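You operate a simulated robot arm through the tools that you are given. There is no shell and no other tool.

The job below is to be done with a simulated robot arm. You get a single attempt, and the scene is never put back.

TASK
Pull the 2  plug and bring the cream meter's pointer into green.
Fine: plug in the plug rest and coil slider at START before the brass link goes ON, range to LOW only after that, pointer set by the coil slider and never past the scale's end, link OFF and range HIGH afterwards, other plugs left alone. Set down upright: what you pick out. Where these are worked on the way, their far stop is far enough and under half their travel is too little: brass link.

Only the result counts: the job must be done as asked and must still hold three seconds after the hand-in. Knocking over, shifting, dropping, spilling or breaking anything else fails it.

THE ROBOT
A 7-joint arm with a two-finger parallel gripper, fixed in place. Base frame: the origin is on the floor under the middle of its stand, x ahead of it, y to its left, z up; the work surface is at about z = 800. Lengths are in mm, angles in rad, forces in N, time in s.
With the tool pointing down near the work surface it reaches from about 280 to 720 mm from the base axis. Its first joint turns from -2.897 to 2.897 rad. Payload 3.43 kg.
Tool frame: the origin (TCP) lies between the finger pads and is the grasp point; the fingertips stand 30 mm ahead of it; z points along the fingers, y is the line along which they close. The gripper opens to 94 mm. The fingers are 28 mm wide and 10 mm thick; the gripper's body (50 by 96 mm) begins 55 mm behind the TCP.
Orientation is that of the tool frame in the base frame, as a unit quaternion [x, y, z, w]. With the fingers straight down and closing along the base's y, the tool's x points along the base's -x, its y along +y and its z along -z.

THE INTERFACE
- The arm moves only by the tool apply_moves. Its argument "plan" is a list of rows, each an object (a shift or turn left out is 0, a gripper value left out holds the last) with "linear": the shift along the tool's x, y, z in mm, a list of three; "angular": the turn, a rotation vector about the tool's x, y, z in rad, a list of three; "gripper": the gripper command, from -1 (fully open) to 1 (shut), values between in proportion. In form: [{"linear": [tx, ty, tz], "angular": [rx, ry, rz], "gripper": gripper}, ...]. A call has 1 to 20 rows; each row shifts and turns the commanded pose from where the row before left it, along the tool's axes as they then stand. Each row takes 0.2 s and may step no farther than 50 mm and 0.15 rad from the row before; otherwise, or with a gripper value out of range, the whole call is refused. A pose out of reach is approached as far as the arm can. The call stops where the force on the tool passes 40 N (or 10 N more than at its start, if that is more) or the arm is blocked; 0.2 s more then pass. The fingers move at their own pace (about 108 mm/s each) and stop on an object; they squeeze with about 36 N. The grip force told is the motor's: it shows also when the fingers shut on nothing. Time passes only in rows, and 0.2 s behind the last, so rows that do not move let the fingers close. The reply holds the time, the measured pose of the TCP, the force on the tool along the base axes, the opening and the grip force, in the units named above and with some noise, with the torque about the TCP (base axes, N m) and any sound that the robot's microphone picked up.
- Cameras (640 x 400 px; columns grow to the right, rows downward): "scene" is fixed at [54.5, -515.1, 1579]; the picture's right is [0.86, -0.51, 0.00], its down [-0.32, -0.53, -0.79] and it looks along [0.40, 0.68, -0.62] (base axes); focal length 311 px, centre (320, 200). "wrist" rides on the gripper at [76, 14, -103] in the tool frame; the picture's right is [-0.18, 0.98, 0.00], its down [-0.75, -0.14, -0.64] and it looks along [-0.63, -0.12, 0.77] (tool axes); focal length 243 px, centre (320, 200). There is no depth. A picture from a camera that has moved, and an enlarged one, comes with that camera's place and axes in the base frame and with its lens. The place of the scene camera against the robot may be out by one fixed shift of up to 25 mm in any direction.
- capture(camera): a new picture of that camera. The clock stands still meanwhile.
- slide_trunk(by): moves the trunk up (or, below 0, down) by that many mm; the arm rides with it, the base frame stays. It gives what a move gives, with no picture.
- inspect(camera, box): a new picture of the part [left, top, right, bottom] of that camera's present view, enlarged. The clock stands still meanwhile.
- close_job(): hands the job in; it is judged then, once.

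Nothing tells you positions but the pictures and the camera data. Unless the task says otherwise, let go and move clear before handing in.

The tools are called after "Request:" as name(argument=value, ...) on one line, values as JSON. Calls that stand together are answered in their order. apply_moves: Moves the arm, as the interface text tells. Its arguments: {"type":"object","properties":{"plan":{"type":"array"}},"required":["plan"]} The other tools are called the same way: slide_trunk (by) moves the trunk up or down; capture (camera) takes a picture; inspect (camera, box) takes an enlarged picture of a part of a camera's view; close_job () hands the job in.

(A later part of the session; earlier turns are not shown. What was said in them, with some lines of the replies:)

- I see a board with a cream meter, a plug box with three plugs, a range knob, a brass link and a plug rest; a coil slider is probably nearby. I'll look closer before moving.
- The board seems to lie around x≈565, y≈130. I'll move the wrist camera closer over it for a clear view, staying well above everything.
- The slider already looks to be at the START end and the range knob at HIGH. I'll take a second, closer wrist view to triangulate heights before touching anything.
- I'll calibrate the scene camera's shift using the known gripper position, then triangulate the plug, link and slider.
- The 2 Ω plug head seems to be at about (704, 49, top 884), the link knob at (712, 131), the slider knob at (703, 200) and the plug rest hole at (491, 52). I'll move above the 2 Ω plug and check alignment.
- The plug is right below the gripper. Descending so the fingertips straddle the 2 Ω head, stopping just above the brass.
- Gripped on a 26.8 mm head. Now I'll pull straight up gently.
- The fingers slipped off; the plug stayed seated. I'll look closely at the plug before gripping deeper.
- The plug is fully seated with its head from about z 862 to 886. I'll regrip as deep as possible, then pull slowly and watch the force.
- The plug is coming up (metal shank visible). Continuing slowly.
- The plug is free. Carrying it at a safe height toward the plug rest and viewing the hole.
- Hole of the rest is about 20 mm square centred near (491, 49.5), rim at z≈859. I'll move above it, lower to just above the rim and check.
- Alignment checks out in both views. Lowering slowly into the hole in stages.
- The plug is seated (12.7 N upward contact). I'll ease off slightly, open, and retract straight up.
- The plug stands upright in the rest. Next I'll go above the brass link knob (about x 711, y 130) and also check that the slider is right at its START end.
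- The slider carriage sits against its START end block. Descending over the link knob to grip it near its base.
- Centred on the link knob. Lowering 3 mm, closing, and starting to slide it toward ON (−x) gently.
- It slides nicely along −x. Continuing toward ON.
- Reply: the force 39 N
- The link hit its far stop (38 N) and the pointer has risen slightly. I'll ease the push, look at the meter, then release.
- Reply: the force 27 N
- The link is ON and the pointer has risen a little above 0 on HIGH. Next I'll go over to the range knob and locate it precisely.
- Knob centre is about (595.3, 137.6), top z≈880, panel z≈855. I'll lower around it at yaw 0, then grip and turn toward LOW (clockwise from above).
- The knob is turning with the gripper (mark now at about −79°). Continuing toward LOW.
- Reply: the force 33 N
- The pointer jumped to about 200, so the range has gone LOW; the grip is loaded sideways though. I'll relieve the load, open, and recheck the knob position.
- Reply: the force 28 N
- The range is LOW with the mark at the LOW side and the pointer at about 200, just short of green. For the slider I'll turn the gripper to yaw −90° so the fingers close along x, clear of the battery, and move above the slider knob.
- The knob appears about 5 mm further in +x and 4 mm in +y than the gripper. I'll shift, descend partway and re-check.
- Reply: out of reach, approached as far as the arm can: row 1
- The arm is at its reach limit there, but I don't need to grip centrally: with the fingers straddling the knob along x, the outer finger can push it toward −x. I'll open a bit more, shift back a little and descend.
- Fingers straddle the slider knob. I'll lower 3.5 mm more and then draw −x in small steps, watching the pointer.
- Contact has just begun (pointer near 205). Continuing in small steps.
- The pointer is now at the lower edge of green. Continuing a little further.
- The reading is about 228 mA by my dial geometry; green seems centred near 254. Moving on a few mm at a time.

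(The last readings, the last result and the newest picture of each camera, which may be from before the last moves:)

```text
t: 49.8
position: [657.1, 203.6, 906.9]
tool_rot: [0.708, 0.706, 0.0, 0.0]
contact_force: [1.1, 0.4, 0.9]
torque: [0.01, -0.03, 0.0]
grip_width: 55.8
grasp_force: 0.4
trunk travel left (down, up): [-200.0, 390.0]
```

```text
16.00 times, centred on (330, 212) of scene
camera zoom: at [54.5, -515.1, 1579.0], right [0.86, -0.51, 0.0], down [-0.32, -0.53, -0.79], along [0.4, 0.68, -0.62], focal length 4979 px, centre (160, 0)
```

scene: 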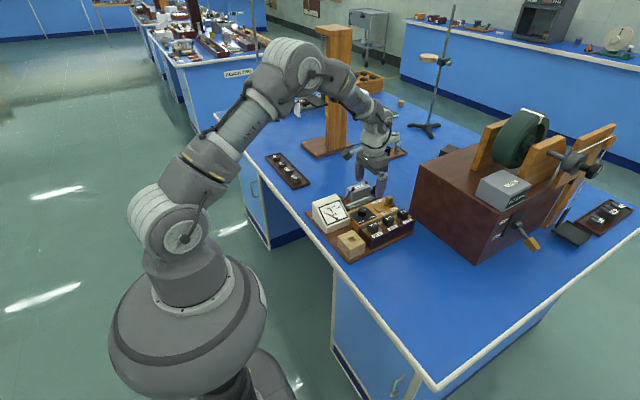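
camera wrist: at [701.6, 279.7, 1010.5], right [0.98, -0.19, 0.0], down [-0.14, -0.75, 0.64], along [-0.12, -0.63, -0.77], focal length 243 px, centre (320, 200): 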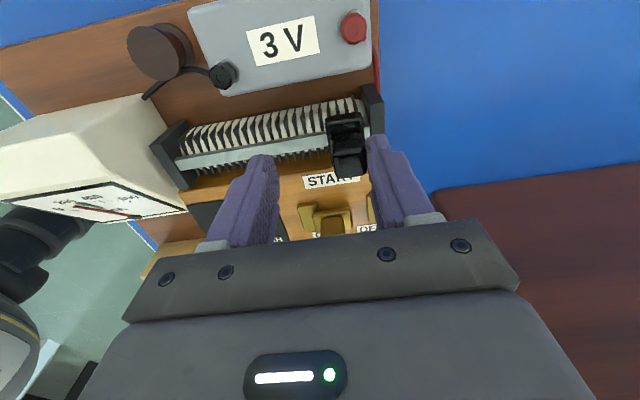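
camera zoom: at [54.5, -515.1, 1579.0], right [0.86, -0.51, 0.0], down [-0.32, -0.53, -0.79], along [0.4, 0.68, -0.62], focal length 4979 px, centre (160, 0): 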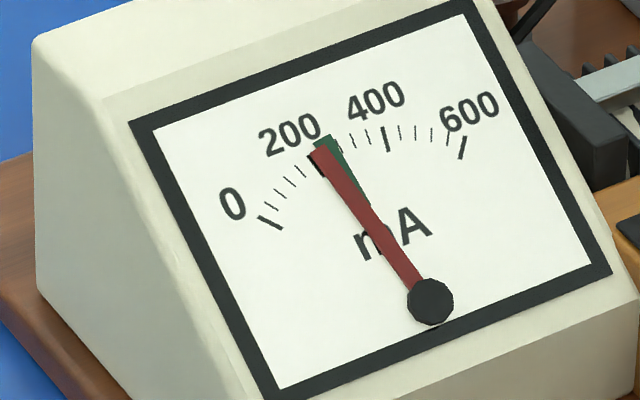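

Request:
apply_moves(plan=[{"linear": [0, -2, 0]}, {"linear": [0, -2, 0]}, {"linear": [0, -1, 0]}, {"linear": [0, 0, 0]}])

Request:
inspect(camera="scene", box=[315, 200, 345, 225])

Request:
inspect(camera="scene", box=[322, 203, 338, 218])

```text
t: 50.8
position: [650.8, 203.4, 908.1]
tool_rot: [0.708, 0.706, 0.0, 0.0]
contact_force: [1.7, 0.7, 0.1]
torque: [0.04, -0.01, 0.05]
grip_width: 55.8
grasp_force: 0.4
trunk travel left (down, up): [-200.0, 390.0]
```

```text
16.00 times, centred on (330, 212) of scene
camera zoom: at [54.5, -515.1, 1579.0], right [0.86, -0.51, 0.0], down [-0.32, -0.53, -0.79], along [0.4, 0.68, -0.62], focal length 4979 px, centre (160, 0)
```

zoom: 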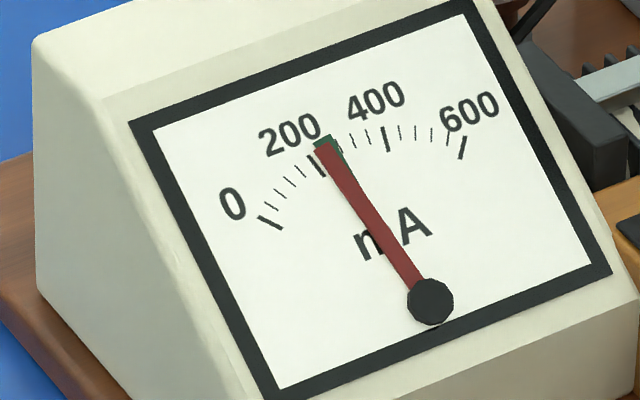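

```text
16.00 times, centred on (330, 210) of scene
camera zoom: at [54.5, -515.1, 1579.0], right [0.86, -0.51, 0.0], down [-0.32, -0.53, -0.79], along [0.4, 0.68, -0.62], focal length 4979 px, centre (160, 32)
```

zoom: 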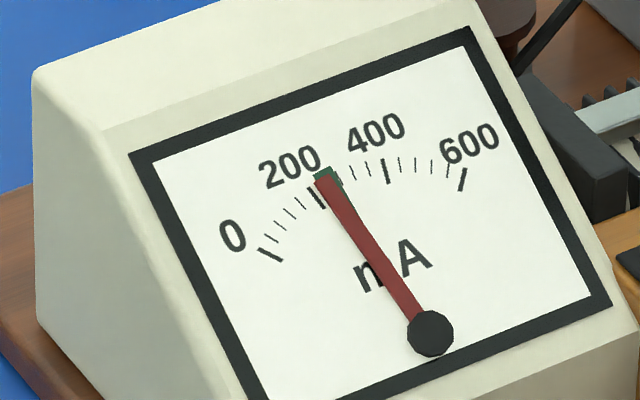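

The pointer now sits over the middle of green. I'll back the finger off the knob, lift clear, and verify with a more head-on view of the dial.

Request:
apply_moves(plan=[{"linear": [0, 3, 0]}, {"linear": [0, 0, -15]}, {"linear": [0, 0, -30]}, {"linear": [0, 0, -40]}, {"linear": [0, 0, 0]}])

Request:
inspect(camera="scene", box=[322, 203, 338, 218])

Request:
inspect(camera="scene", box=[330, 160, 410, 220])

```text
t: 52.0
position: [656.5, 203.5, 994.2]
tool_rot: [0.707, 0.707, 0.001, 0.0]
contact_force: [0.2, 0.3, -0.3]
torque: [0.02, -0.01, -0.04]
grip_width: 55.0
grasp_force: 0.1
trunk travel left (down, up): [-200.0, 390.0]
```

```text
16.00 times, centred on (330, 210) of scene
camera zoom: at [54.5, -515.1, 1579.0], right [0.86, -0.51, 0.0], down [-0.32, -0.53, -0.79], along [0.4, 0.68, -0.62], focal length 4979 px, centre (160, 32)
```

zoom: 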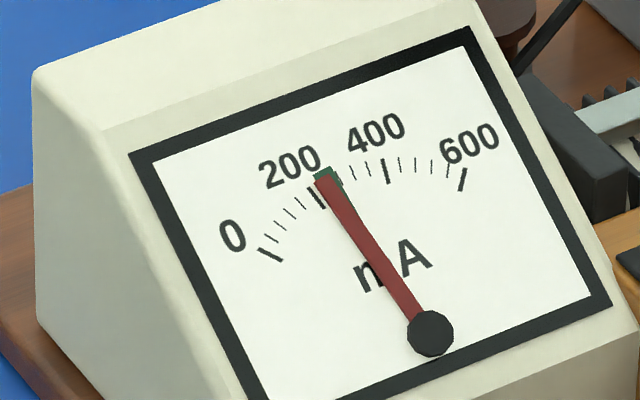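

```text
6.67 times, centred on (370, 190) of scene
camera zoom: at [54.5, -515.1, 1579.0], right [0.86, -0.51, 0.0], down [-0.32, -0.53, -0.79], along [0.4, 0.68, -0.62], focal length 2075 px, centre (-13, 267)
```

zoom: 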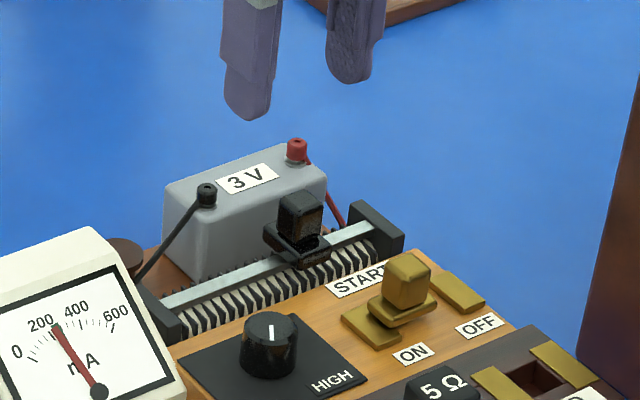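

Request:
apply_moves(plan=[{"angular": [0, 0, -0.15]}, {"angular": [0, 0, -0.15]}, {"angular": [0, 0, -0.15]}, {"angular": [0, 0, -0.15]}, {"angular": [0, 0, -0.15]}, {"angular": [0, 0, -0.15]}, {"angular": [0, 0, -0.15]}, {"angular": [0, 0, -0.15]}, {"angular": [0, 0, -0.15]}, {"angular": [0, 0, -0.15]}, {"angular": [0, 0, -0.0708]}, {"linear": [23.75, -20.9, -24.2]}, {"linear": [23.75, -20.9, -24.2]}, {"linear": [23.75, -20.9, -24.2]}, {"linear": [23.75, -20.9, -24.2]}, {"linear": [0, 0, 0]}])

Request:
capture(camera="wrist")

Request:
inspect(camera="wrist", box=[300, 0, 420, 80])

```text
t: 55.4
position: [556.5, 121.0, 1089.0]
tool_rot: [0.0, 1.0, 0.0, 0.0]
contact_force: [0.1, 0.7, -0.6]
torque: [0.0, -0.01, 0.0]
grip_width: 55.0
grasp_force: 0.2
trunk travel left (down, up): [-200.0, 390.0]
```

```text
taken
camera wrist: at [480.9, 135.5, 1192.7], right [0.19, 0.98, 0.0], down [0.75, -0.14, 0.64], along [0.63, -0.12, -0.77], focal length 243 px, centre (320, 200)
```

wrist: 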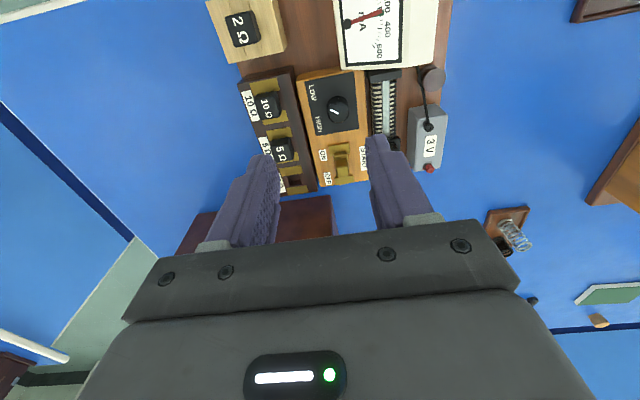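

```text
5.00 times, centred on (360, 40) of wrist
camera zoom: at [480.9, 135.5, 1192.7], right [0.19, 0.98, 0.0], down [0.75, -0.14, 0.64], along [0.63, -0.12, -0.77], focal length 1213 px, centre (120, 1000)
```

zoom: 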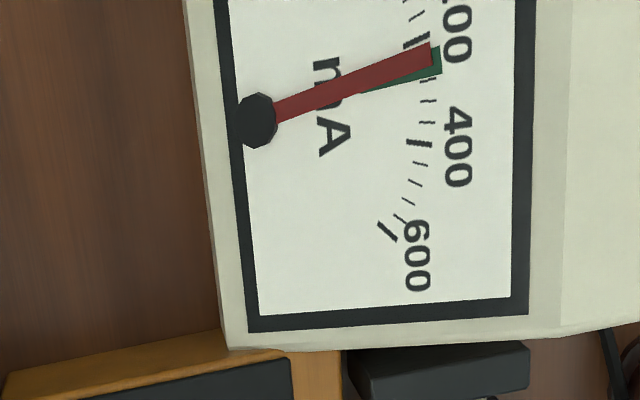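

Request:
inspect(camera="wrist", box=[330, 0, 410, 50])

Request:
apply_moves(plan=[{"linear": [20, 0, 0]}, {"linear": [20, 0, 0]}, {"linear": [0, 20, 0]}, {"linear": [0, 0, 0]}])

Request:
capture(camera="wrist")

Request:
inspect(camera="wrist", box=[310, 10, 410, 80])

```text
8.00 times, centred on (370, 25) of wrist
camera zoom: at [480.9, 135.5, 1192.7], right [0.19, 0.98, 0.0], down [0.75, -0.14, 0.64], along [0.63, -0.12, -0.77], focal length 1941 px, centre (-80, 1600)
```

zoom: 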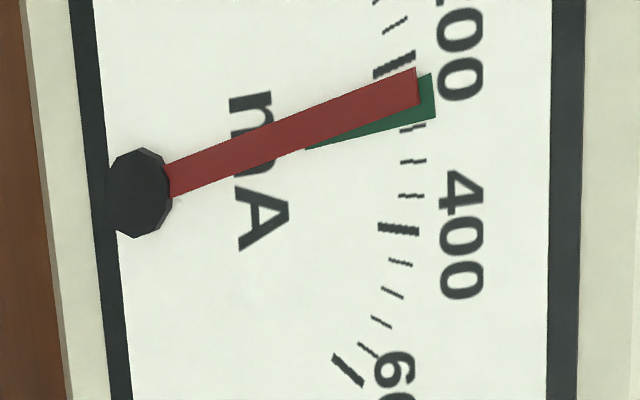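

```text
t: 56.4
position: [518.6, 141.5, 1088.2]
tool_rot: [0.001, 1.0, 0.0, 0.001]
contact_force: [-0.1, -0.4, 0.1]
torque: [0.02, 0.0, 0.0]
grip_width: 54.9
grasp_force: 0.1
trunk travel left (down, up): [-200.0, 390.0]
```

```text
taken
camera wrist: at [441.6, 155.3, 1191.9], right [0.19, 0.98, 0.0], down [0.75, -0.14, 0.64], along [0.63, -0.12, -0.77], focal length 243 px, centre (320, 200)
```

wrist: 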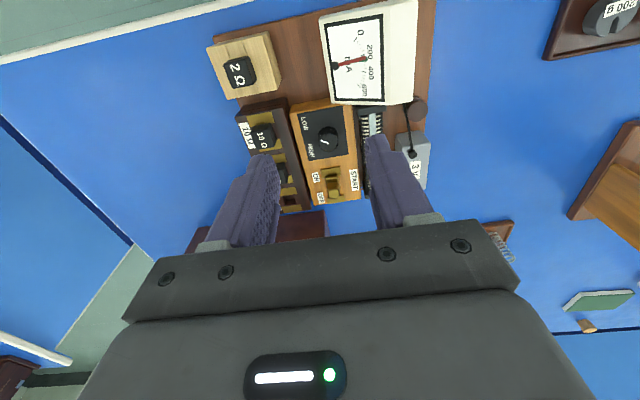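

```text
5.71 times, centred on (360, 45) of wrist
camera zoom: at [441.6, 155.3, 1191.9], right [0.19, 0.98, 0.0], down [0.75, -0.14, 0.64], along [0.63, -0.12, -0.77], focal length 1386 px, centre (91, 1086)
```

zoom: 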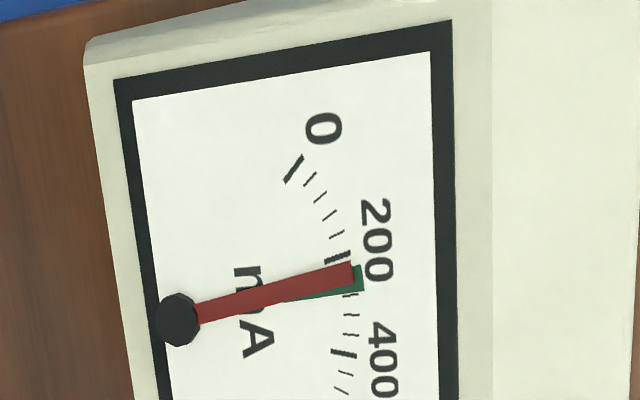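

Head-on, the pointer reads about 232 mA: inside green but nearer its lower edge (green ≈ 220–276). I'll nudge the slider roughly 6–7 mm more, pushing with closed fingers from its +x side.

Request:
apply_moves(plan=[{"linear": [-30, 10.4, 21], "gripper": 1}, {"linear": [-30, 10.4, 21]}, {"linear": [-30, 10.4, 21]}, {"linear": [-30, 10.4, 21]}, {"linear": [-30, 10.4, 21]}, {"linear": [-30, 10.4, 21]}, {"linear": [0, 0, 0]}])

Request:
capture(camera="wrist")

Request:
inspect(camera="scene", box=[340, 150, 410, 210])

```text
t: 58.0
position: [698.8, 200.7, 962.4]
tool_rot: [0.001, 1.0, 0.0, 0.0]
contact_force: [0.1, -1.0, -0.8]
torque: [-0.03, 0.01, -0.03]
grip_width: 0.0
grasp_force: 32.6
trunk travel left (down, up): [-200.0, 390.0]
```

```text
taken
camera wrist: at [622.9, 215.8, 1065.1], right [0.19, 0.98, 0.0], down [0.75, -0.14, 0.64], along [0.63, -0.12, -0.77], focal length 243 px, centre (320, 200)
```

wrist: 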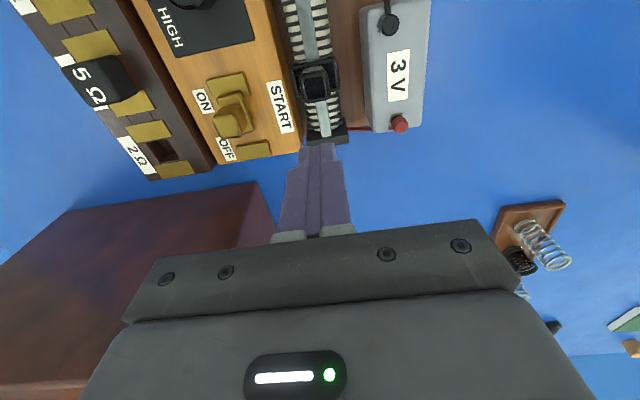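

```text
6.67 times, centred on (375, 180) of scene
camera zoom: at [54.5, -515.1, 1579.0], right [0.86, -0.51, 0.0], down [-0.32, -0.53, -0.79], along [0.4, 0.68, -0.62], focal length 2075 px, centre (-47, 333)
```

zoom: 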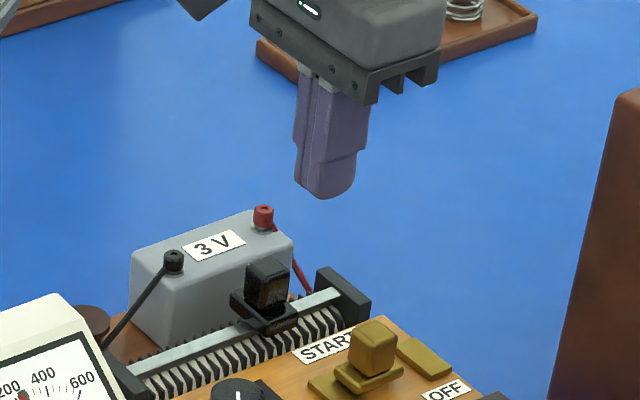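

Request:
apply_moves(plan=[{"linear": [1, 2.5, 15]}, {"linear": [0, 0, 20]}, {"linear": [0, 0, 12]}, {"linear": [0, 0, 8]}, {"linear": [0, 0, 0]}])

Request:
capture(camera="wrist")

Request:
inspect(camera="scene", box=[340, 150, 410, 210])

```text
t: 59.2
position: [697.7, 203.2, 909.4]
tool_rot: [0.001, 1.0, 0.001, 0.0]
contact_force: [-0.2, 0.1, 0.2]
torque: [0.01, -0.02, -0.04]
grip_width: 0.2
grasp_force: 32.7
trunk travel left (down, up): [-200.0, 390.0]
```

```text
taken
camera wrist: at [621.1, 218.2, 1011.6], right [0.19, 0.98, 0.0], down [0.75, -0.14, 0.64], along [0.63, -0.12, -0.77], focal length 243 px, centre (320, 200)
```

wrist: 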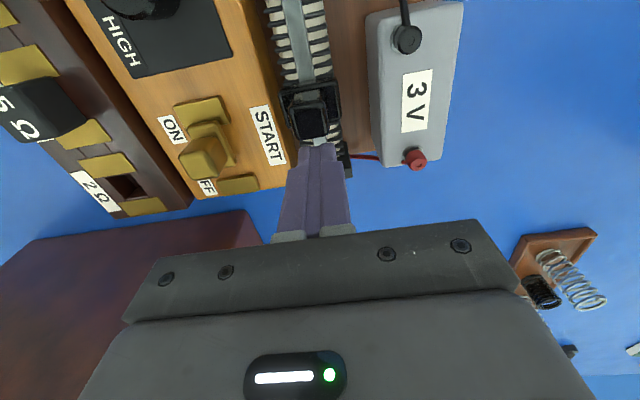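

```text
6.67 times, centred on (375, 180) of scene
camera zoom: at [54.5, -515.1, 1579.0], right [0.86, -0.51, 0.0], down [-0.32, -0.53, -0.79], along [0.4, 0.68, -0.62], focal length 2075 px, centre (-47, 333)
```

zoom: 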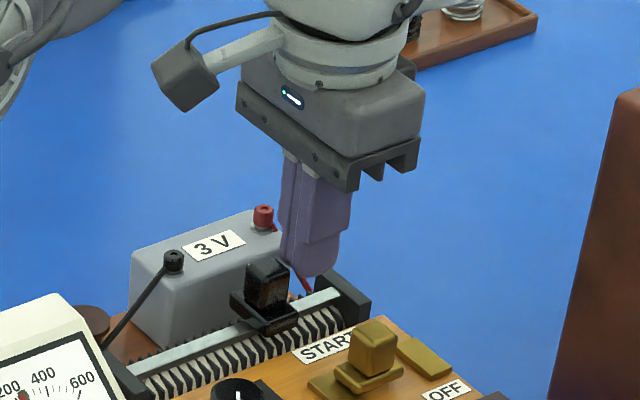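

Request:
apply_moves(plan=[{"linear": [0, 0, 2]}, {"linear": [2, 0, 0]}, {"linear": [2, 0, 0]}, {"linear": [2, 0, 0]}, {"linear": [2, 0, 0]}])

Request:
inspect(camera="scene", box=[322, 203, 338, 218])

Request:
inspect(camera="scene", box=[340, 150, 410, 210])

```text
t: 60.4
position: [688.7, 204.5, 906.7]
tool_rot: [0.001, 1.0, 0.0, 0.0]
contact_force: [1.2, 0.2, 0.6]
torque: [-0.02, -0.07, 0.02]
grip_width: 0.2
grasp_force: 32.7
trunk travel left (down, up): [-200.0, 390.0]
```

```text
16.00 times, centred on (330, 210) of scene
camera zoom: at [54.5, -515.1, 1579.0], right [0.86, -0.51, 0.0], down [-0.32, -0.53, -0.79], along [0.4, 0.68, -0.62], focal length 4979 px, centre (160, 32)
```

zoom: 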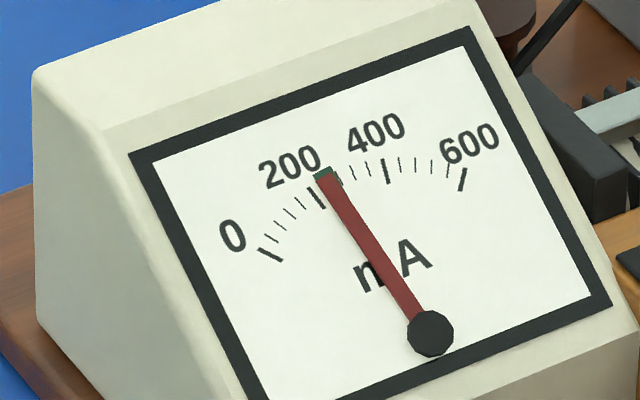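

```text
6.67 times, centred on (375, 180) of scene
camera zoom: at [54.5, -515.1, 1579.0], right [0.86, -0.51, 0.0], down [-0.32, -0.53, -0.79], along [0.4, 0.68, -0.62], focal length 2075 px, centre (-47, 333)
```

zoom: 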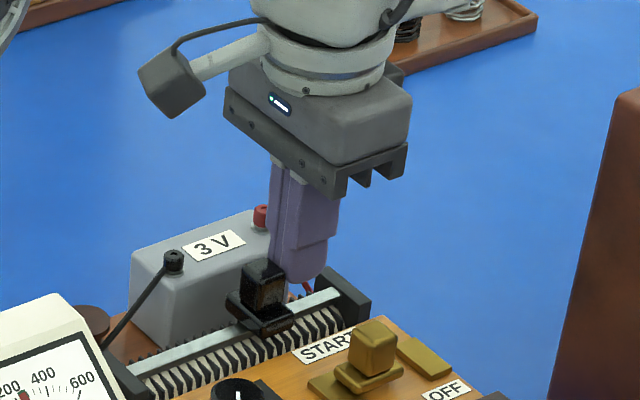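

Request:
apply_moves(plan=[{"linear": [2, 0, 0]}, {"linear": [2, 0, 0]}, {"linear": [0, 0, 0]}])

Request:
inspect(camera="scene", box=[322, 203, 338, 218])

```text
t: 61.2
position: [685.6, 204.5, 907.2]
tool_rot: [0.0, 1.0, 0.0, 0.001]
contact_force: [0.3, 0.2, -0.4]
torque: [0.0, 0.03, 0.01]
grip_width: 0.1
grasp_force: 32.9
trunk travel left (down, up): [-200.0, 390.0]
```

```text
16.00 times, centred on (330, 210) of scene
camera zoom: at [54.5, -515.1, 1579.0], right [0.86, -0.51, 0.0], down [-0.32, -0.53, -0.79], along [0.4, 0.68, -0.62], focal length 4979 px, centre (160, 32)
```

zoom: 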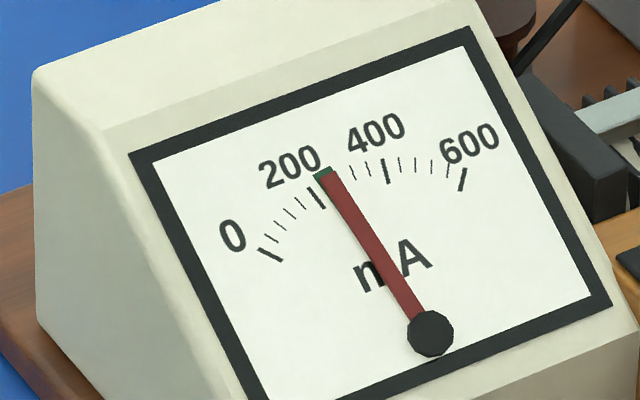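

Request:
apply_moves(plan=[{"linear": [1.5, 0, 0]}, {"linear": [0, 0, 0]}, {"linear": [-4, 0, 0]}, {"linear": [0, 0, -20]}, {"linear": [0, 0, -30]}, {"linear": [0, 0, -40]}, {"linear": [30, -12, -25]}, {"linear": [30, -12, -25]}, {"linear": [30, -12, -25]}, {"linear": [37, -14, -12]}, {"linear": [0, -20, 0]}, {"linear": [0, -15, 0]}, {"linear": [0, 0, 0]}])

Request:
capture(camera="wrist")

Request:
inspect(camera="wrist", box=[330, 0, 410, 50])

Request:
inspect(camera="scene", box=[322, 203, 338, 218])

```text
t: 64.0
position: [561.3, 119.2, 1084.5]
tool_rot: [0.001, 1.0, 0.0, 0.0]
contact_force: [0.1, 0.1, 0.0]
torque: [0.01, 0.03, -0.02]
grip_width: 0.2
grasp_force: 33.2
trunk travel left (down, up): [-200.0, 390.0]
```

```text
taken
camera wrist: at [485.6, 133.5, 1187.2], right [0.19, 0.98, 0.0], down [0.75, -0.14, 0.64], along [0.63, -0.12, -0.77], focal length 243 px, centre (320, 200)
```

wrist: 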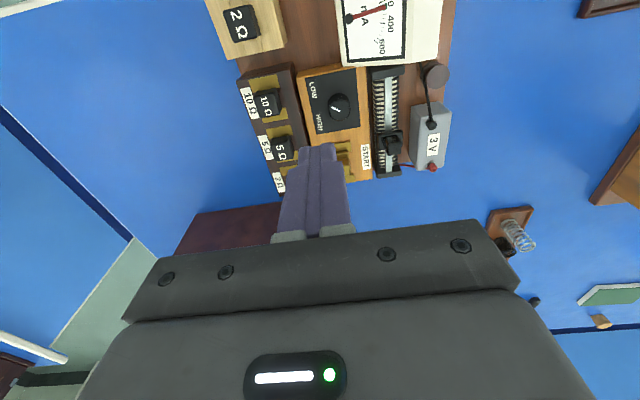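

```text
8.00 times, centred on (370, 25) of wrist
camera zoom: at [485.6, 133.5, 1187.2], right [0.19, 0.98, 0.0], down [0.75, -0.14, 0.64], along [0.63, -0.12, -0.77], focal length 1941 px, centre (-80, 1600)
```

zoom: 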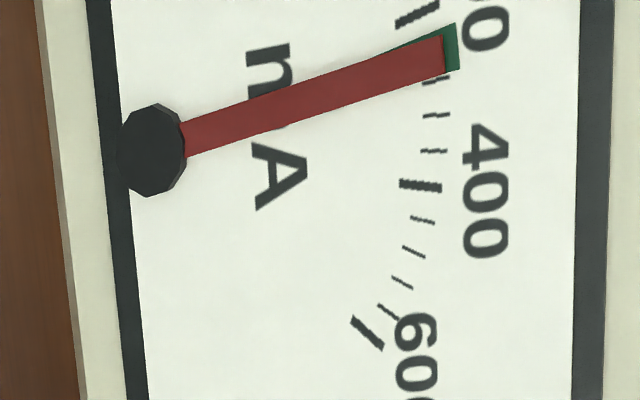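

```text
16.00 times, centred on (330, 210) of scene
camera zoom: at [54.5, -515.1, 1579.0], right [0.86, -0.51, 0.0], down [-0.32, -0.53, -0.79], along [0.4, 0.68, -0.62], focal length 4979 px, centre (160, 32)
```

zoom: 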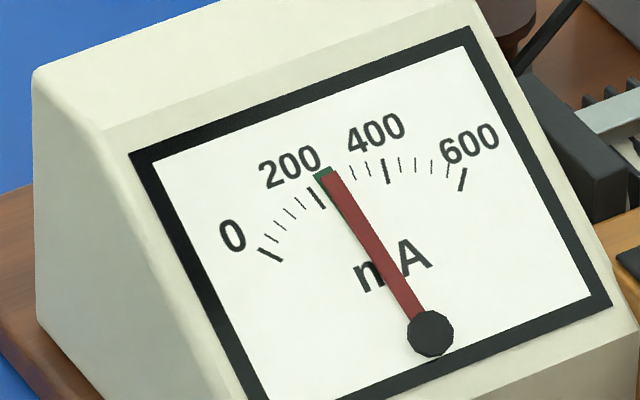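

Both views now show the pointer (~254 mA) centred in green. Next is link OFF: I'll go over the link knob with the gripper open.

Request:
apply_moves(plan=[{"linear": [-28.6, 2.9, 29.9], "gripper": -0.05}, {"linear": [-28.6, 2.9, 29.9]}, {"linear": [-28.6, 2.9, 29.9]}, {"linear": [-28.6, 2.9, 29.9]}, {"linear": [0, 0, 0]}])

Request:
capture(camera="wrist")

Request:
inspect(camera="wrist", box=[260, 60, 400, 180])

Request:
inspect(camera="scene", box=[322, 203, 338, 218])

```text
t: 65.2
position: [676.2, 131.8, 964.2]
tool_rot: [0.001, 1.0, -0.001, -0.001]
contact_force: [0.1, 0.2, -0.6]
torque: [-0.02, 0.03, 0.04]
grip_width: 49.3
grasp_force: 0.0
trunk travel left (down, up): [-200.0, 390.0]
```

```text
taken
camera wrist: at [600.7, 145.7, 1066.6], right [0.19, 0.98, 0.0], down [0.75, -0.14, 0.64], along [0.63, -0.12, -0.77], focal length 243 px, centre (320, 200)
```

wrist: 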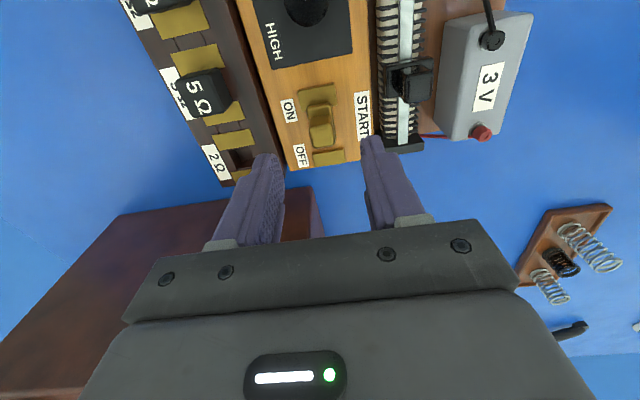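

```text
3.33 times, centred on (330, 120) of wrist
camera zoom: at [600.7, 145.7, 1066.6], right [0.19, 0.98, 0.0], down [0.75, -0.14, 0.64], along [0.63, -0.12, -0.77], focal length 809 px, centre (287, 467)
```

zoom: 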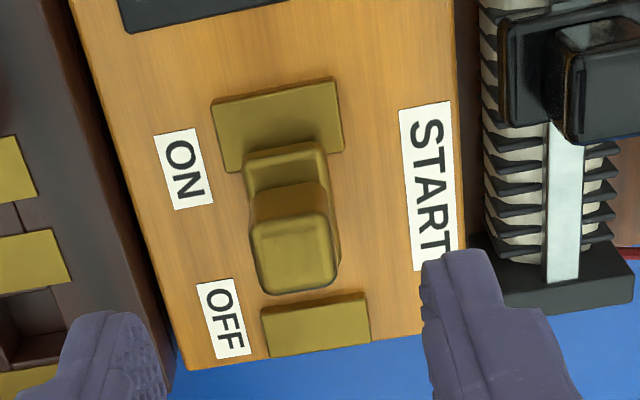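

```text
16.00 times, centred on (330, 210) of scene
camera zoom: at [54.5, -515.1, 1579.0], right [0.86, -0.51, 0.0], down [-0.32, -0.53, -0.79], along [0.4, 0.68, -0.62], focal length 4979 px, centre (160, 32)
```

zoom: 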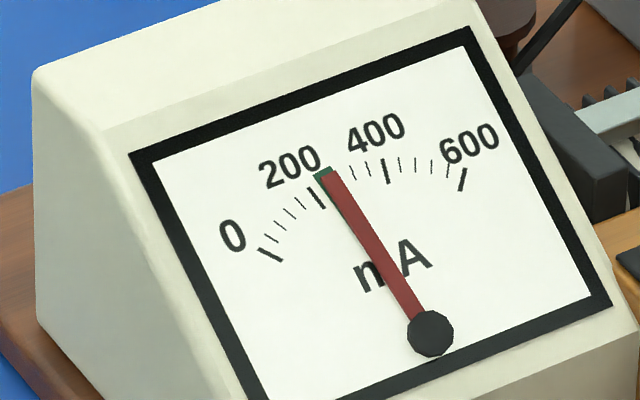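

The link knob is at about x 682. I'll centre on it, descend, and grip.

Request:
apply_moves(plan=[{"linear": [-5, 0, 25]}, {"linear": [0, 0, 20]}, {"linear": [0, 0, 12]}, {"linear": [0, 0, 0]}])

Request:
capture(camera="wrist")

Request:
inspect(camera="scene", box=[350, 165, 410, 215])

```text
t: 66.2
position: [680.5, 132.6, 907.1]
tool_rot: [0.001, 1.0, 0.0, 0.0]
contact_force: [-0.7, -1.0, -0.3]
torque: [0.02, -0.02, -0.03]
grip_width: 49.3
grasp_force: 0.1
trunk travel left (down, up): [-200.0, 390.0]
```

```text
taken
camera wrist: at [604.9, 146.8, 1009.5], right [0.19, 0.98, 0.0], down [0.75, -0.14, 0.64], along [0.63, -0.12, -0.77], focal length 243 px, centre (320, 200)
```

wrist: 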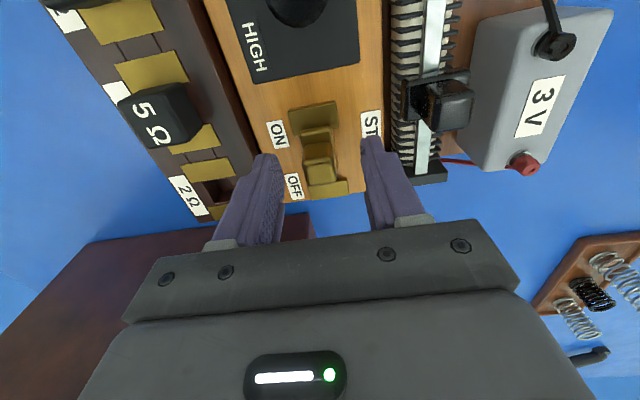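

```text
8.00 times, centred on (380, 190) of scene
camera zoom: at [54.5, -515.1, 1579.0], right [0.86, -0.51, 0.0], down [-0.32, -0.53, -0.79], along [0.4, 0.68, -0.62], focal length 2490 px, centre (-160, 280)
```

zoom: 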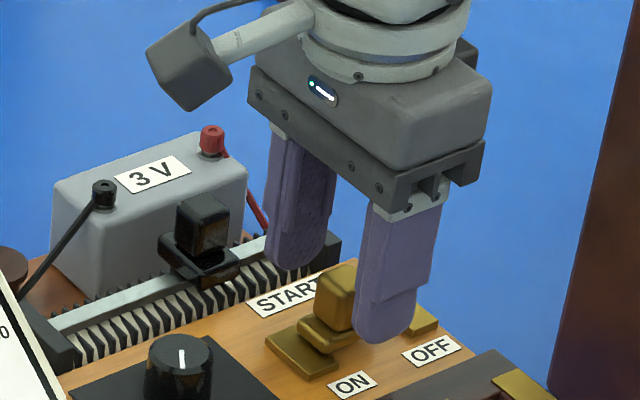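

Request:
apply_moves(plan=[{"linear": [0, 0, 4]}, {"gripper": 1}, {"gripper": 1}, {"gripper": 1}, {"linear": [-2, 0, 0]}, {"linear": [-3, 0, 0]}, {"linear": [-4, 0, 0]}, {"linear": [-4, 0, 0]}, {"linear": [-4, 0, 0]}, {"linear": [-4, 0, 0]}])

Request:
inspect(camera="scene", box=[310, 170, 420, 240])

```text
t: 68.4
position: [701.7, 130.0, 902.0]
tool_rot: [0.001, 1.0, 0.0, 0.0]
contact_force: [-1.5, 0.5, -3.9]
torque: [-0.13, 0.72, 0.14]
grip_width: 19.7
grasp_force: 45.2
trunk travel left (down, up): [-200.0, 390.0]
```

```text
5.71 times, centred on (365, 205) of scene
camera zoom: at [54.5, -515.1, 1579.0], right [0.86, -0.51, 0.0], down [-0.32, -0.53, -0.79], along [0.4, 0.68, -0.62], focal length 1778 px, centre (63, 171)
```

zoom: 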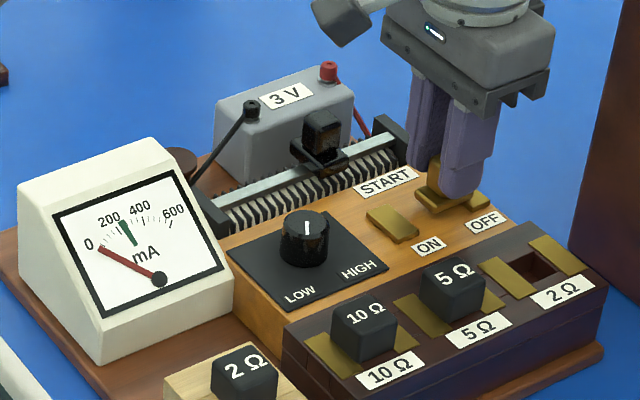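

The pointer dropped to 0. Continuing to the OFF stop.

Request:
apply_moves(plan=[{"linear": [-3, 0, 0]}, {"linear": [-3, 0, 0]}, {"linear": [-2, 0, 0]}, {"linear": [-2, 0, 0]}])

Request:
inspect(camera="scene", box=[365, 180, 405, 220])

```text
t: 69.4
position: [711.0, 131.9, 903.4]
tool_rot: [0.001, 1.0, 0.001, 0.0]
contact_force: [-5.1, -0.1, -0.8]
torque: [0.07, 0.46, 0.15]
grip_width: 19.9
grasp_force: 45.1
trunk travel left (down, up): [-200.0, 390.0]
```

```text
10.00 times, centred on (385, 200) of scene
camera zoom: at [54.5, -515.1, 1579.0], right [0.86, -0.51, 0.0], down [-0.32, -0.53, -0.79], along [0.4, 0.68, -0.62], focal length 3112 px, centre (-330, 200)
```

zoom: 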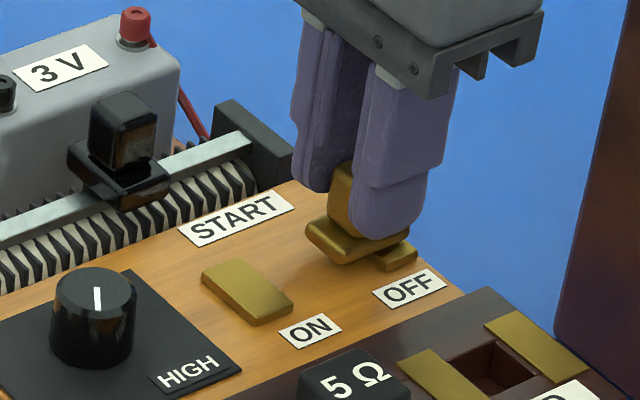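

Request:
apply_moves(plan=[{"linear": [-1.5, 0, 0]}, {"linear": [-1.5, 0, 0]}, {"linear": [0, 0, 0]}])

Request:
inspect(camera="scene", box=[365, 180, 405, 220])

```text
t: 70.2
position: [711.3, 131.6, 902.3]
tool_rot: [0.0, 1.0, 0.0, -0.001]
contact_force: [-28.4, -0.1, -4.4]
torque: [-0.02, 1.16, 0.13]
grip_width: 19.8
grasp_force: 45.1
trunk travel left (down, up): [-200.0, 390.0]
```

```text
10.00 times, centred on (385, 200) of scene
camera zoom: at [54.5, -515.1, 1579.0], right [0.86, -0.51, 0.0], down [-0.32, -0.53, -0.79], along [0.4, 0.68, -0.62], focal length 3112 px, centre (-330, 200)
```

zoom: 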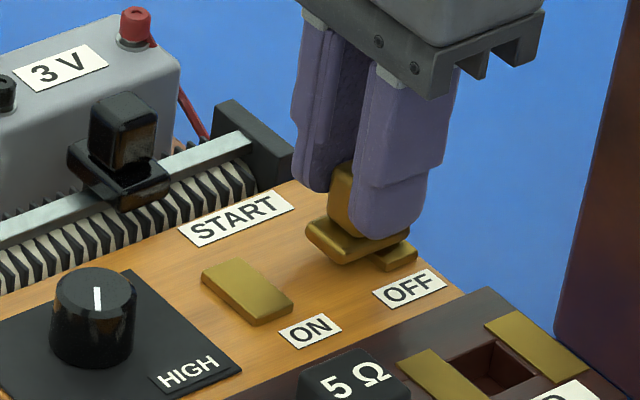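

The link is hard against its OFF stop (28 N). I'll ease off, release, lift and go to the range knob.

Request:
apply_moves(plan=[{"linear": [2.5, 0, 0]}, {"gripper": 0.3}, {"gripper": 0.1}, {"gripper": 0.0}, {"linear": [0, 0, -15]}, {"linear": [0, 0, -25]}, {"linear": [0, 0, -20]}, {"linear": [0, 0, 0]}])

Request:
inspect(camera="scene", box=[310, 170, 420, 240])

```text
t: 72.0
position: [711.7, 131.5, 963.6]
tool_rot: [0.001, 1.0, 0.0, 0.0]
contact_force: [0.7, -0.1, -0.2]
torque: [0.0, 0.0, 0.01]
grip_width: 47.0
grasp_force: 0.1
trunk travel left (down, up): [-200.0, 390.0]
```

```text
5.71 times, centred on (365, 205) of scene
camera zoom: at [54.5, -515.1, 1579.0], right [0.86, -0.51, 0.0], down [-0.32, -0.53, -0.79], along [0.4, 0.68, -0.62], focal length 1778 px, centre (63, 171)
```

zoom: 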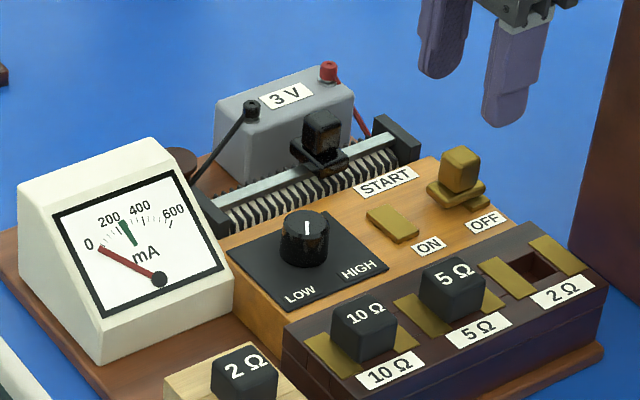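

Link is OFF, pointer at 0. Now to the range knob: move above it, then pre-rotate to about −66° so I can turn it back to HIGH.

Request:
apply_moves(plan=[{"linear": [37, 2.3, 0]}, {"linear": [37, 2.3, 0]}, {"linear": [37.2, 2.4, 5]}, {"angular": [0, 0, 0.145], "gripper": 0.05}, {"angular": [0, 0, 0.145]}, {"angular": [0, 0, 0.145]}, {"angular": [0, 0, 0.145]}, {"angular": [0, 0, 0.145]}, {"angular": [0, 0, 0.145]}, {"angular": [0, 0, 0.145]}, {"angular": [0, 0, 0.145]}, {"linear": [0, 0, 0]}])

Request:
capture(camera="wrist")

Request:
inspect(camera="wrist", box=[240, 60, 400, 180])

Request:
inspect(camera="scene", box=[330, 160, 410, 230])

```text
t: 74.6
position: [601.2, 139.1, 957.5]
tool_rot: [0.549, 0.836, -0.001, 0.0]
contact_force: [-0.1, -0.7, 0.2]
torque: [-0.01, -0.01, 0.01]
grip_width: 44.7
grasp_force: 0.0
trunk travel left (down, up): [-200.0, 390.0]
```

```text
taken
camera wrist: at [583.6, 213.4, 1061.0], right [0.98, 0.22, 0.0], down [0.17, -0.75, 0.64], along [0.14, -0.63, -0.77], focal length 243 px, centre (320, 200)
```

wrist: 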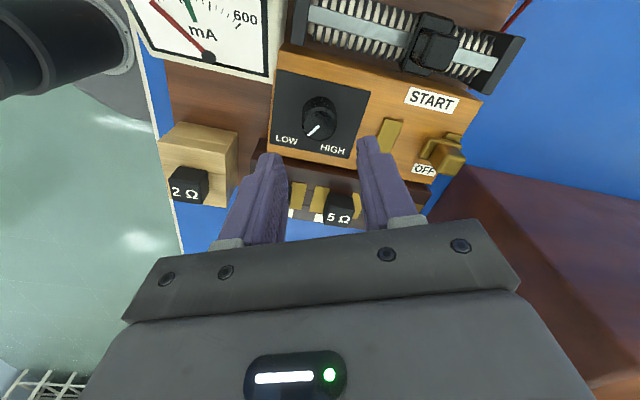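

```text
3.33 times, centred on (320, 120) of wrist
camera zoom: at [583.6, 213.4, 1061.0], right [0.98, 0.22, 0.0], down [0.17, -0.75, 0.64], along [0.14, -0.63, -0.77], focal length 809 px, centre (320, 467)
```

zoom: 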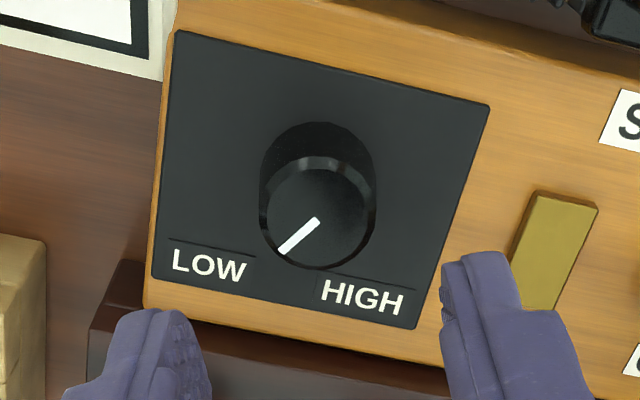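

```text
5.71 times, centred on (370, 195) of scene
camera zoom: at [54.5, -515.1, 1579.0], right [0.86, -0.51, 0.0], down [-0.32, -0.53, -0.79], along [0.4, 0.68, -0.62], focal length 1778 px, centre (34, 229)
```

zoom: 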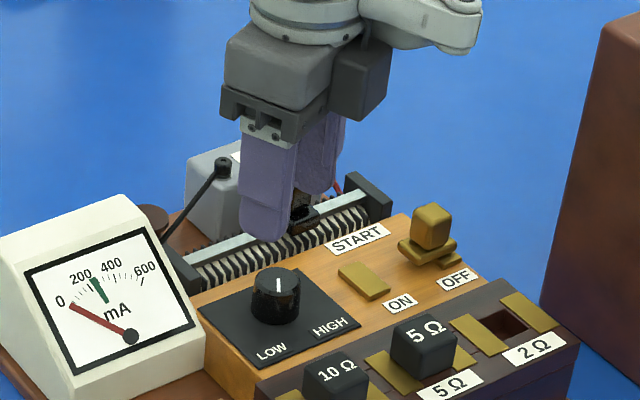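

Request:
apply_moves(plan=[{"linear": [-1.5, 0, 25]}, {"linear": [0, 0, 25]}, {"linear": [0, 0, 12]}, {"linear": [0, 0, 4]}, {"linear": [0, 0, 0]}])

Request:
capture(camera="wrist")

Request:
inspect(camera="scene", box=[330, 180, 390, 230])

```text
t: 75.8
position: [602.4, 136.8, 891.7]
tool_rot: [0.549, 0.836, 0.0, -0.001]
contact_force: [0.1, 0.0, 0.4]
torque: [-0.02, 0.02, 0.02]
grip_width: 44.7
grasp_force: 0.1
trunk travel left (down, up): [-200.0, 390.0]
```

```text
taken
camera wrist: at [585.0, 211.4, 994.8], right [0.98, 0.22, 0.0], down [0.17, -0.75, 0.64], along [0.14, -0.63, -0.77], focal length 243 px, centre (320, 200)
```

wrist: 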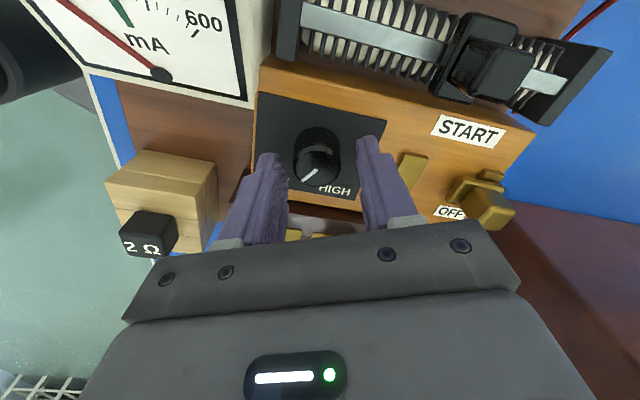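

```text
8.00 times, centred on (360, 205) of scene
camera zoom: at [54.5, -515.1, 1579.0], right [0.86, -0.51, 0.0], down [-0.32, -0.53, -0.79], along [0.4, 0.68, -0.62], focal length 2490 px, centre (0, 160)
```

zoom: 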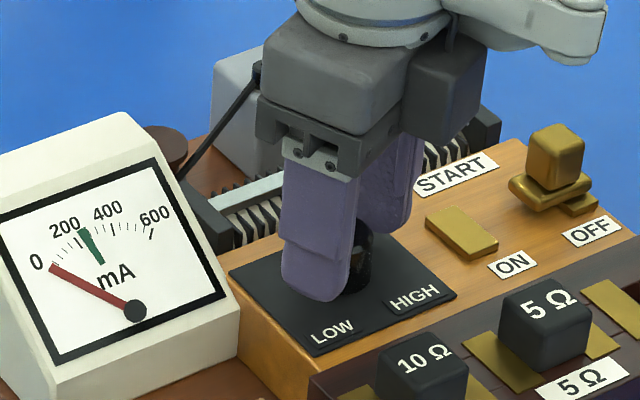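

Request:
apply_moves(plan=[{"gripper": 1}, {"gripper": 1}, {"gripper": 1}, {"linear": [0, 0, 0]}])

```text
t: 76.8
position: [602.0, 134.9, 891.5]
tool_rot: [0.549, 0.836, -0.001, 0.0]
contact_force: [-9.6, -5.8, -6.3]
torque: [-0.27, 0.23, 0.01]
grip_width: 29.5
grasp_force: 45.4
trunk travel left (down, up): [-200.0, 390.0]
```

Request:
apply_moves(plan=[{"linear": [0, -1.3, 0]}, {"angular": [0, 0, -0.1]}, {"angular": [0, 0, -0.1]}, {"angular": [0, 0, -0.1]}, {"angular": [0, 0, -0.1]}, {"angular": [0, 0, -0.1]}, {"angular": [0, 0, -0.1]}])

Request:
inspect(camera="wrist", box=[240, 80, 400, 220])

```text
t: 78.4
position: [602.1, 136.8, 892.5]
tool_rot: [0.278, 0.961, 0.0, 0.0]
contact_force: [8.3, -3.5, -7.4]
torque: [0.13, -0.14, -0.01]
grip_width: 29.2
grasp_force: 45.3
trunk travel left (down, up): [-200.0, 390.0]
```

```text
2.86 times, centred on (320, 150) of wrist
camera zoom: at [544.9, 188.7, 994.8], right [0.68, 0.73, 0.0], down [0.56, -0.52, 0.64], along [0.47, -0.44, -0.77], focal length 693 px, centre (320, 343)
```

zoom: 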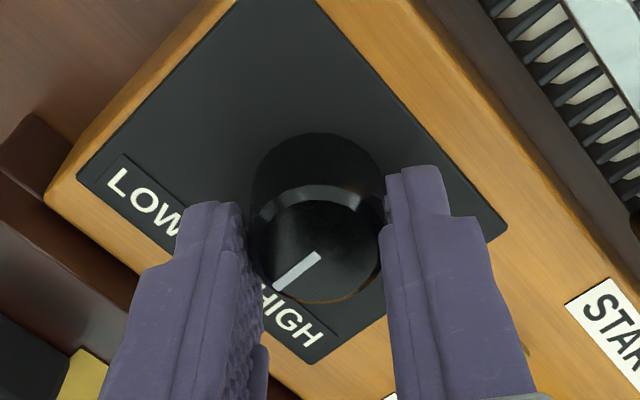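

Turning well with low forces. Continuing toward HIGH.

Request:
apply_moves(plan=[{"angular": [0, 0, -0.1]}, {"angular": [0, 0, -0.1]}, {"angular": [0, 0, -0.1]}, {"angular": [0, 0, -0.1]}, {"angular": [0, 0, -0.1]}])

Request:
inspect(camera="wrist", box=[240, 80, 400, 220])

Request:
inspect(camera="scene", box=[330, 180, 390, 230])

```text
t: 79.6
position: [603.0, 136.7, 890.7]
tool_rot: [0.031, 1.0, 0.001, 0.001]
contact_force: [20.3, 1.6, 4.2]
torque: [0.14, -0.28, -0.02]
grip_width: 29.2
grasp_force: 45.1
trunk travel left (down, up): [-200.0, 390.0]
```

```text
2.86 times, centred on (320, 150) of wrist
camera zoom: at [527.0, 156.0, 994.7], right [0.24, 0.97, 0.0], down [0.74, -0.19, 0.64], along [0.62, -0.16, -0.77], focal length 693 px, centre (320, 343)
```

zoom: 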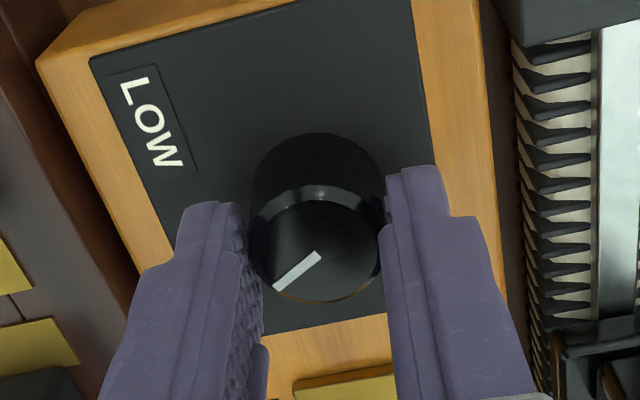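

```text
8.00 times, centred on (360, 205) of scene
camera zoom: at [54.5, -515.1, 1579.0], right [0.86, -0.51, 0.0], down [-0.32, -0.53, -0.79], along [0.4, 0.68, -0.62], focal length 2490 px, centre (0, 160)
```

zoom: 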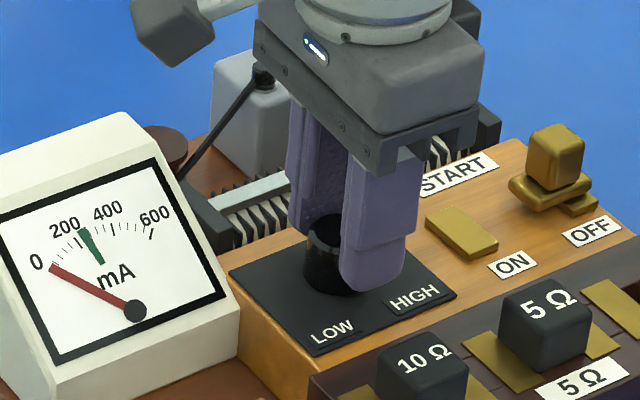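

Request:
apply_moves(plan=[{"angular": [0, 0, -0.05]}, {"linear": [-1, 0, 0]}, {"gripper": 0.3}, {"gripper": 0.05}, {"linear": [0, 0, 0]}, {"linear": [0, 0, -20]}, {"linear": [0, 0, -30]}, {"linear": [0, 0, 0]}])

Request:
inspect(camera="scene", box=[340, 195, 390, 235])

Request:
capture(camera="wrist")

```text
t: 81.4
position: [600.1, 137.0, 942.8]
tool_rot: [0.006, 1.0, 0.0, 0.0]
contact_force: [0.4, -0.7, -0.1]
torque: [-0.01, -0.03, -0.02]
grip_width: 44.6
grasp_force: 0.1
trunk travel left (down, up): [-200.0, 390.0]
```

```text
10.00 times, centred on (365, 215) of scene
camera zoom: at [54.5, -515.1, 1579.0], right [0.86, -0.51, 0.0], down [-0.32, -0.53, -0.79], along [0.4, 0.68, -0.62], focal length 3112 px, centre (-130, 50)
```

zoom: 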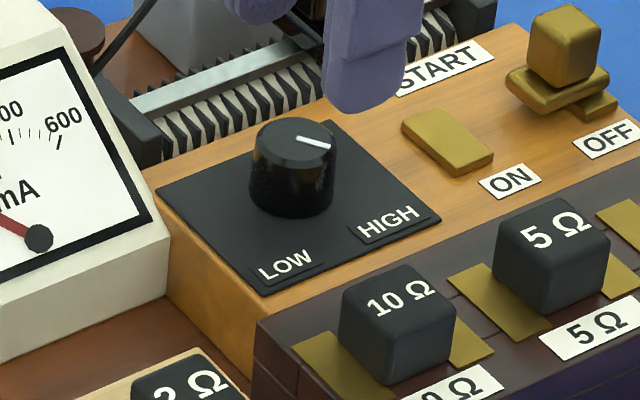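

```text
taken
camera wrist: at [525.1, 152.0, 1045.4], right [0.2, 0.98, 0.0], down [0.75, -0.15, 0.64], along [0.63, -0.13, -0.77], focal length 243 px, centre (320, 200)
```

wrist: 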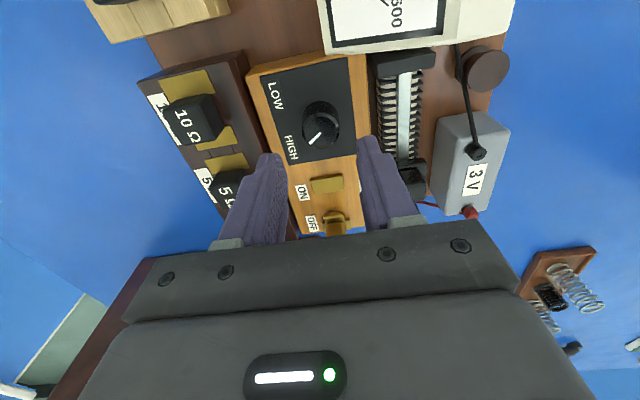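

The range mark is back at HIGH exactly as at the start. I'll move clear and do a final check of everything.

Request:
apply_moves(plan=[{"linear": [0, 0, -40]}, {"linear": [0, 0, -40]}, {"linear": [30, -20, -30]}, {"linear": [40, -20, -20]}, {"linear": [40, -10, -20]}, {"linear": [30, 0, -10]}, {"linear": [0, 0, 0]}])

Request:
capture(camera="scene")

Request:
inspect(camera="scene", box=[290, 170, 430, 270])

Request:
capture(camera="wrist")

```text
t: 83.0
position: [460.3, 85.2, 1100.1]
tool_rot: [0.006, 1.0, 0.0, 0.0]
contact_force: [-0.4, -0.3, -0.2]
torque: [-0.01, -0.01, 0.01]
grip_width: 44.6
grasp_force: 0.1
trunk travel left (down, up): [-200.0, 390.0]
```

```text
taken
```

scene: 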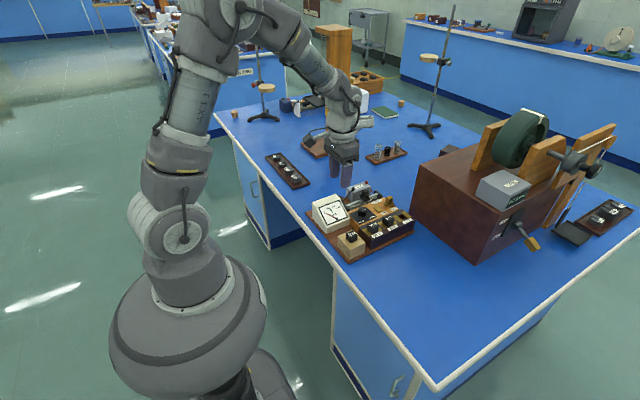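

```text
4.00 times, centred on (360, 220) of scene
camera zoom: at [54.5, -515.1, 1579.0], right [0.86, -0.51, 0.0], down [-0.32, -0.53, -0.79], along [0.4, 0.68, -0.62], focal length 1245 px, centre (160, 120)
```

zoom: 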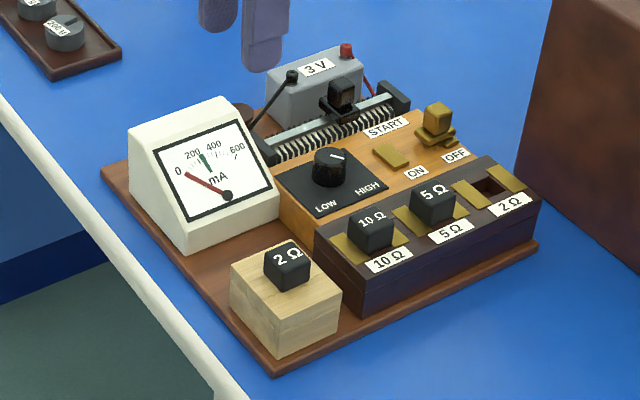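

```text
taken
camera wrist: at [384.7, 100.7, 1203.6], right [0.2, 0.98, 0.0], down [0.75, -0.15, 0.64], along [0.63, -0.13, -0.77], focal length 243 px, centre (320, 200)
```

wrist: 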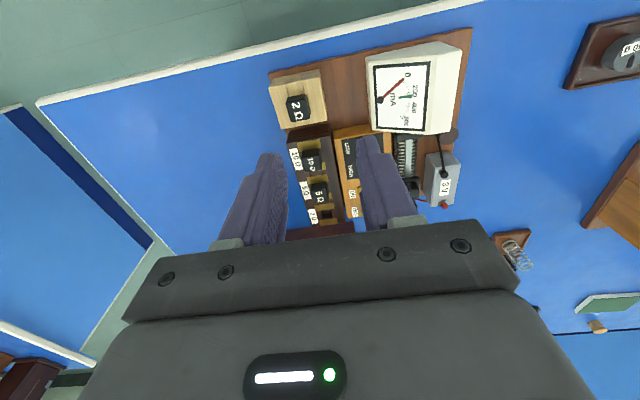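

The 2 Ω plug stands upright in the rest and the other plugs are still seated. The pointer was set in green, and the link is back at OFF with the range at HIGH. The board hasn't shifted and the arm is clear, so I'm handing in.

Request:
close_job()

```text
The job is handed in.
```

I pulled the 2 Ω plug, set the cream meter's pointer in green with the coil slider, and handed the job in. The hand-in was accepted, but I haven't seen the verdict.

- **Plug:** it stands upright in the plug rest. My first pull slipped off with the plug still seated; a deeper grip and a slow pull brought it out. The 5 Ω and 10 Ω plugs were not touched.
- **Order:** with the plug in the rest and the slider at START, I moved the link to its ON stop, then turned the range to LOW.
- **Pointer:** the slider brought it to about 254 mA. I judge green to run from about 220 to 276 mA, and both camera views showed the pointer near its middle. It never came near the scale's end.
- **Afterwards:** I moved the link back to its OFF stop and then turned the range to HIGH. Its mark sits where it did at the start.
- **Left as is:** the slider stays where it set the pointer, since returning it to START wasn't asked. With the link OFF the meter reads 0.

In the last picture the board had not shifted and the arm was clear.
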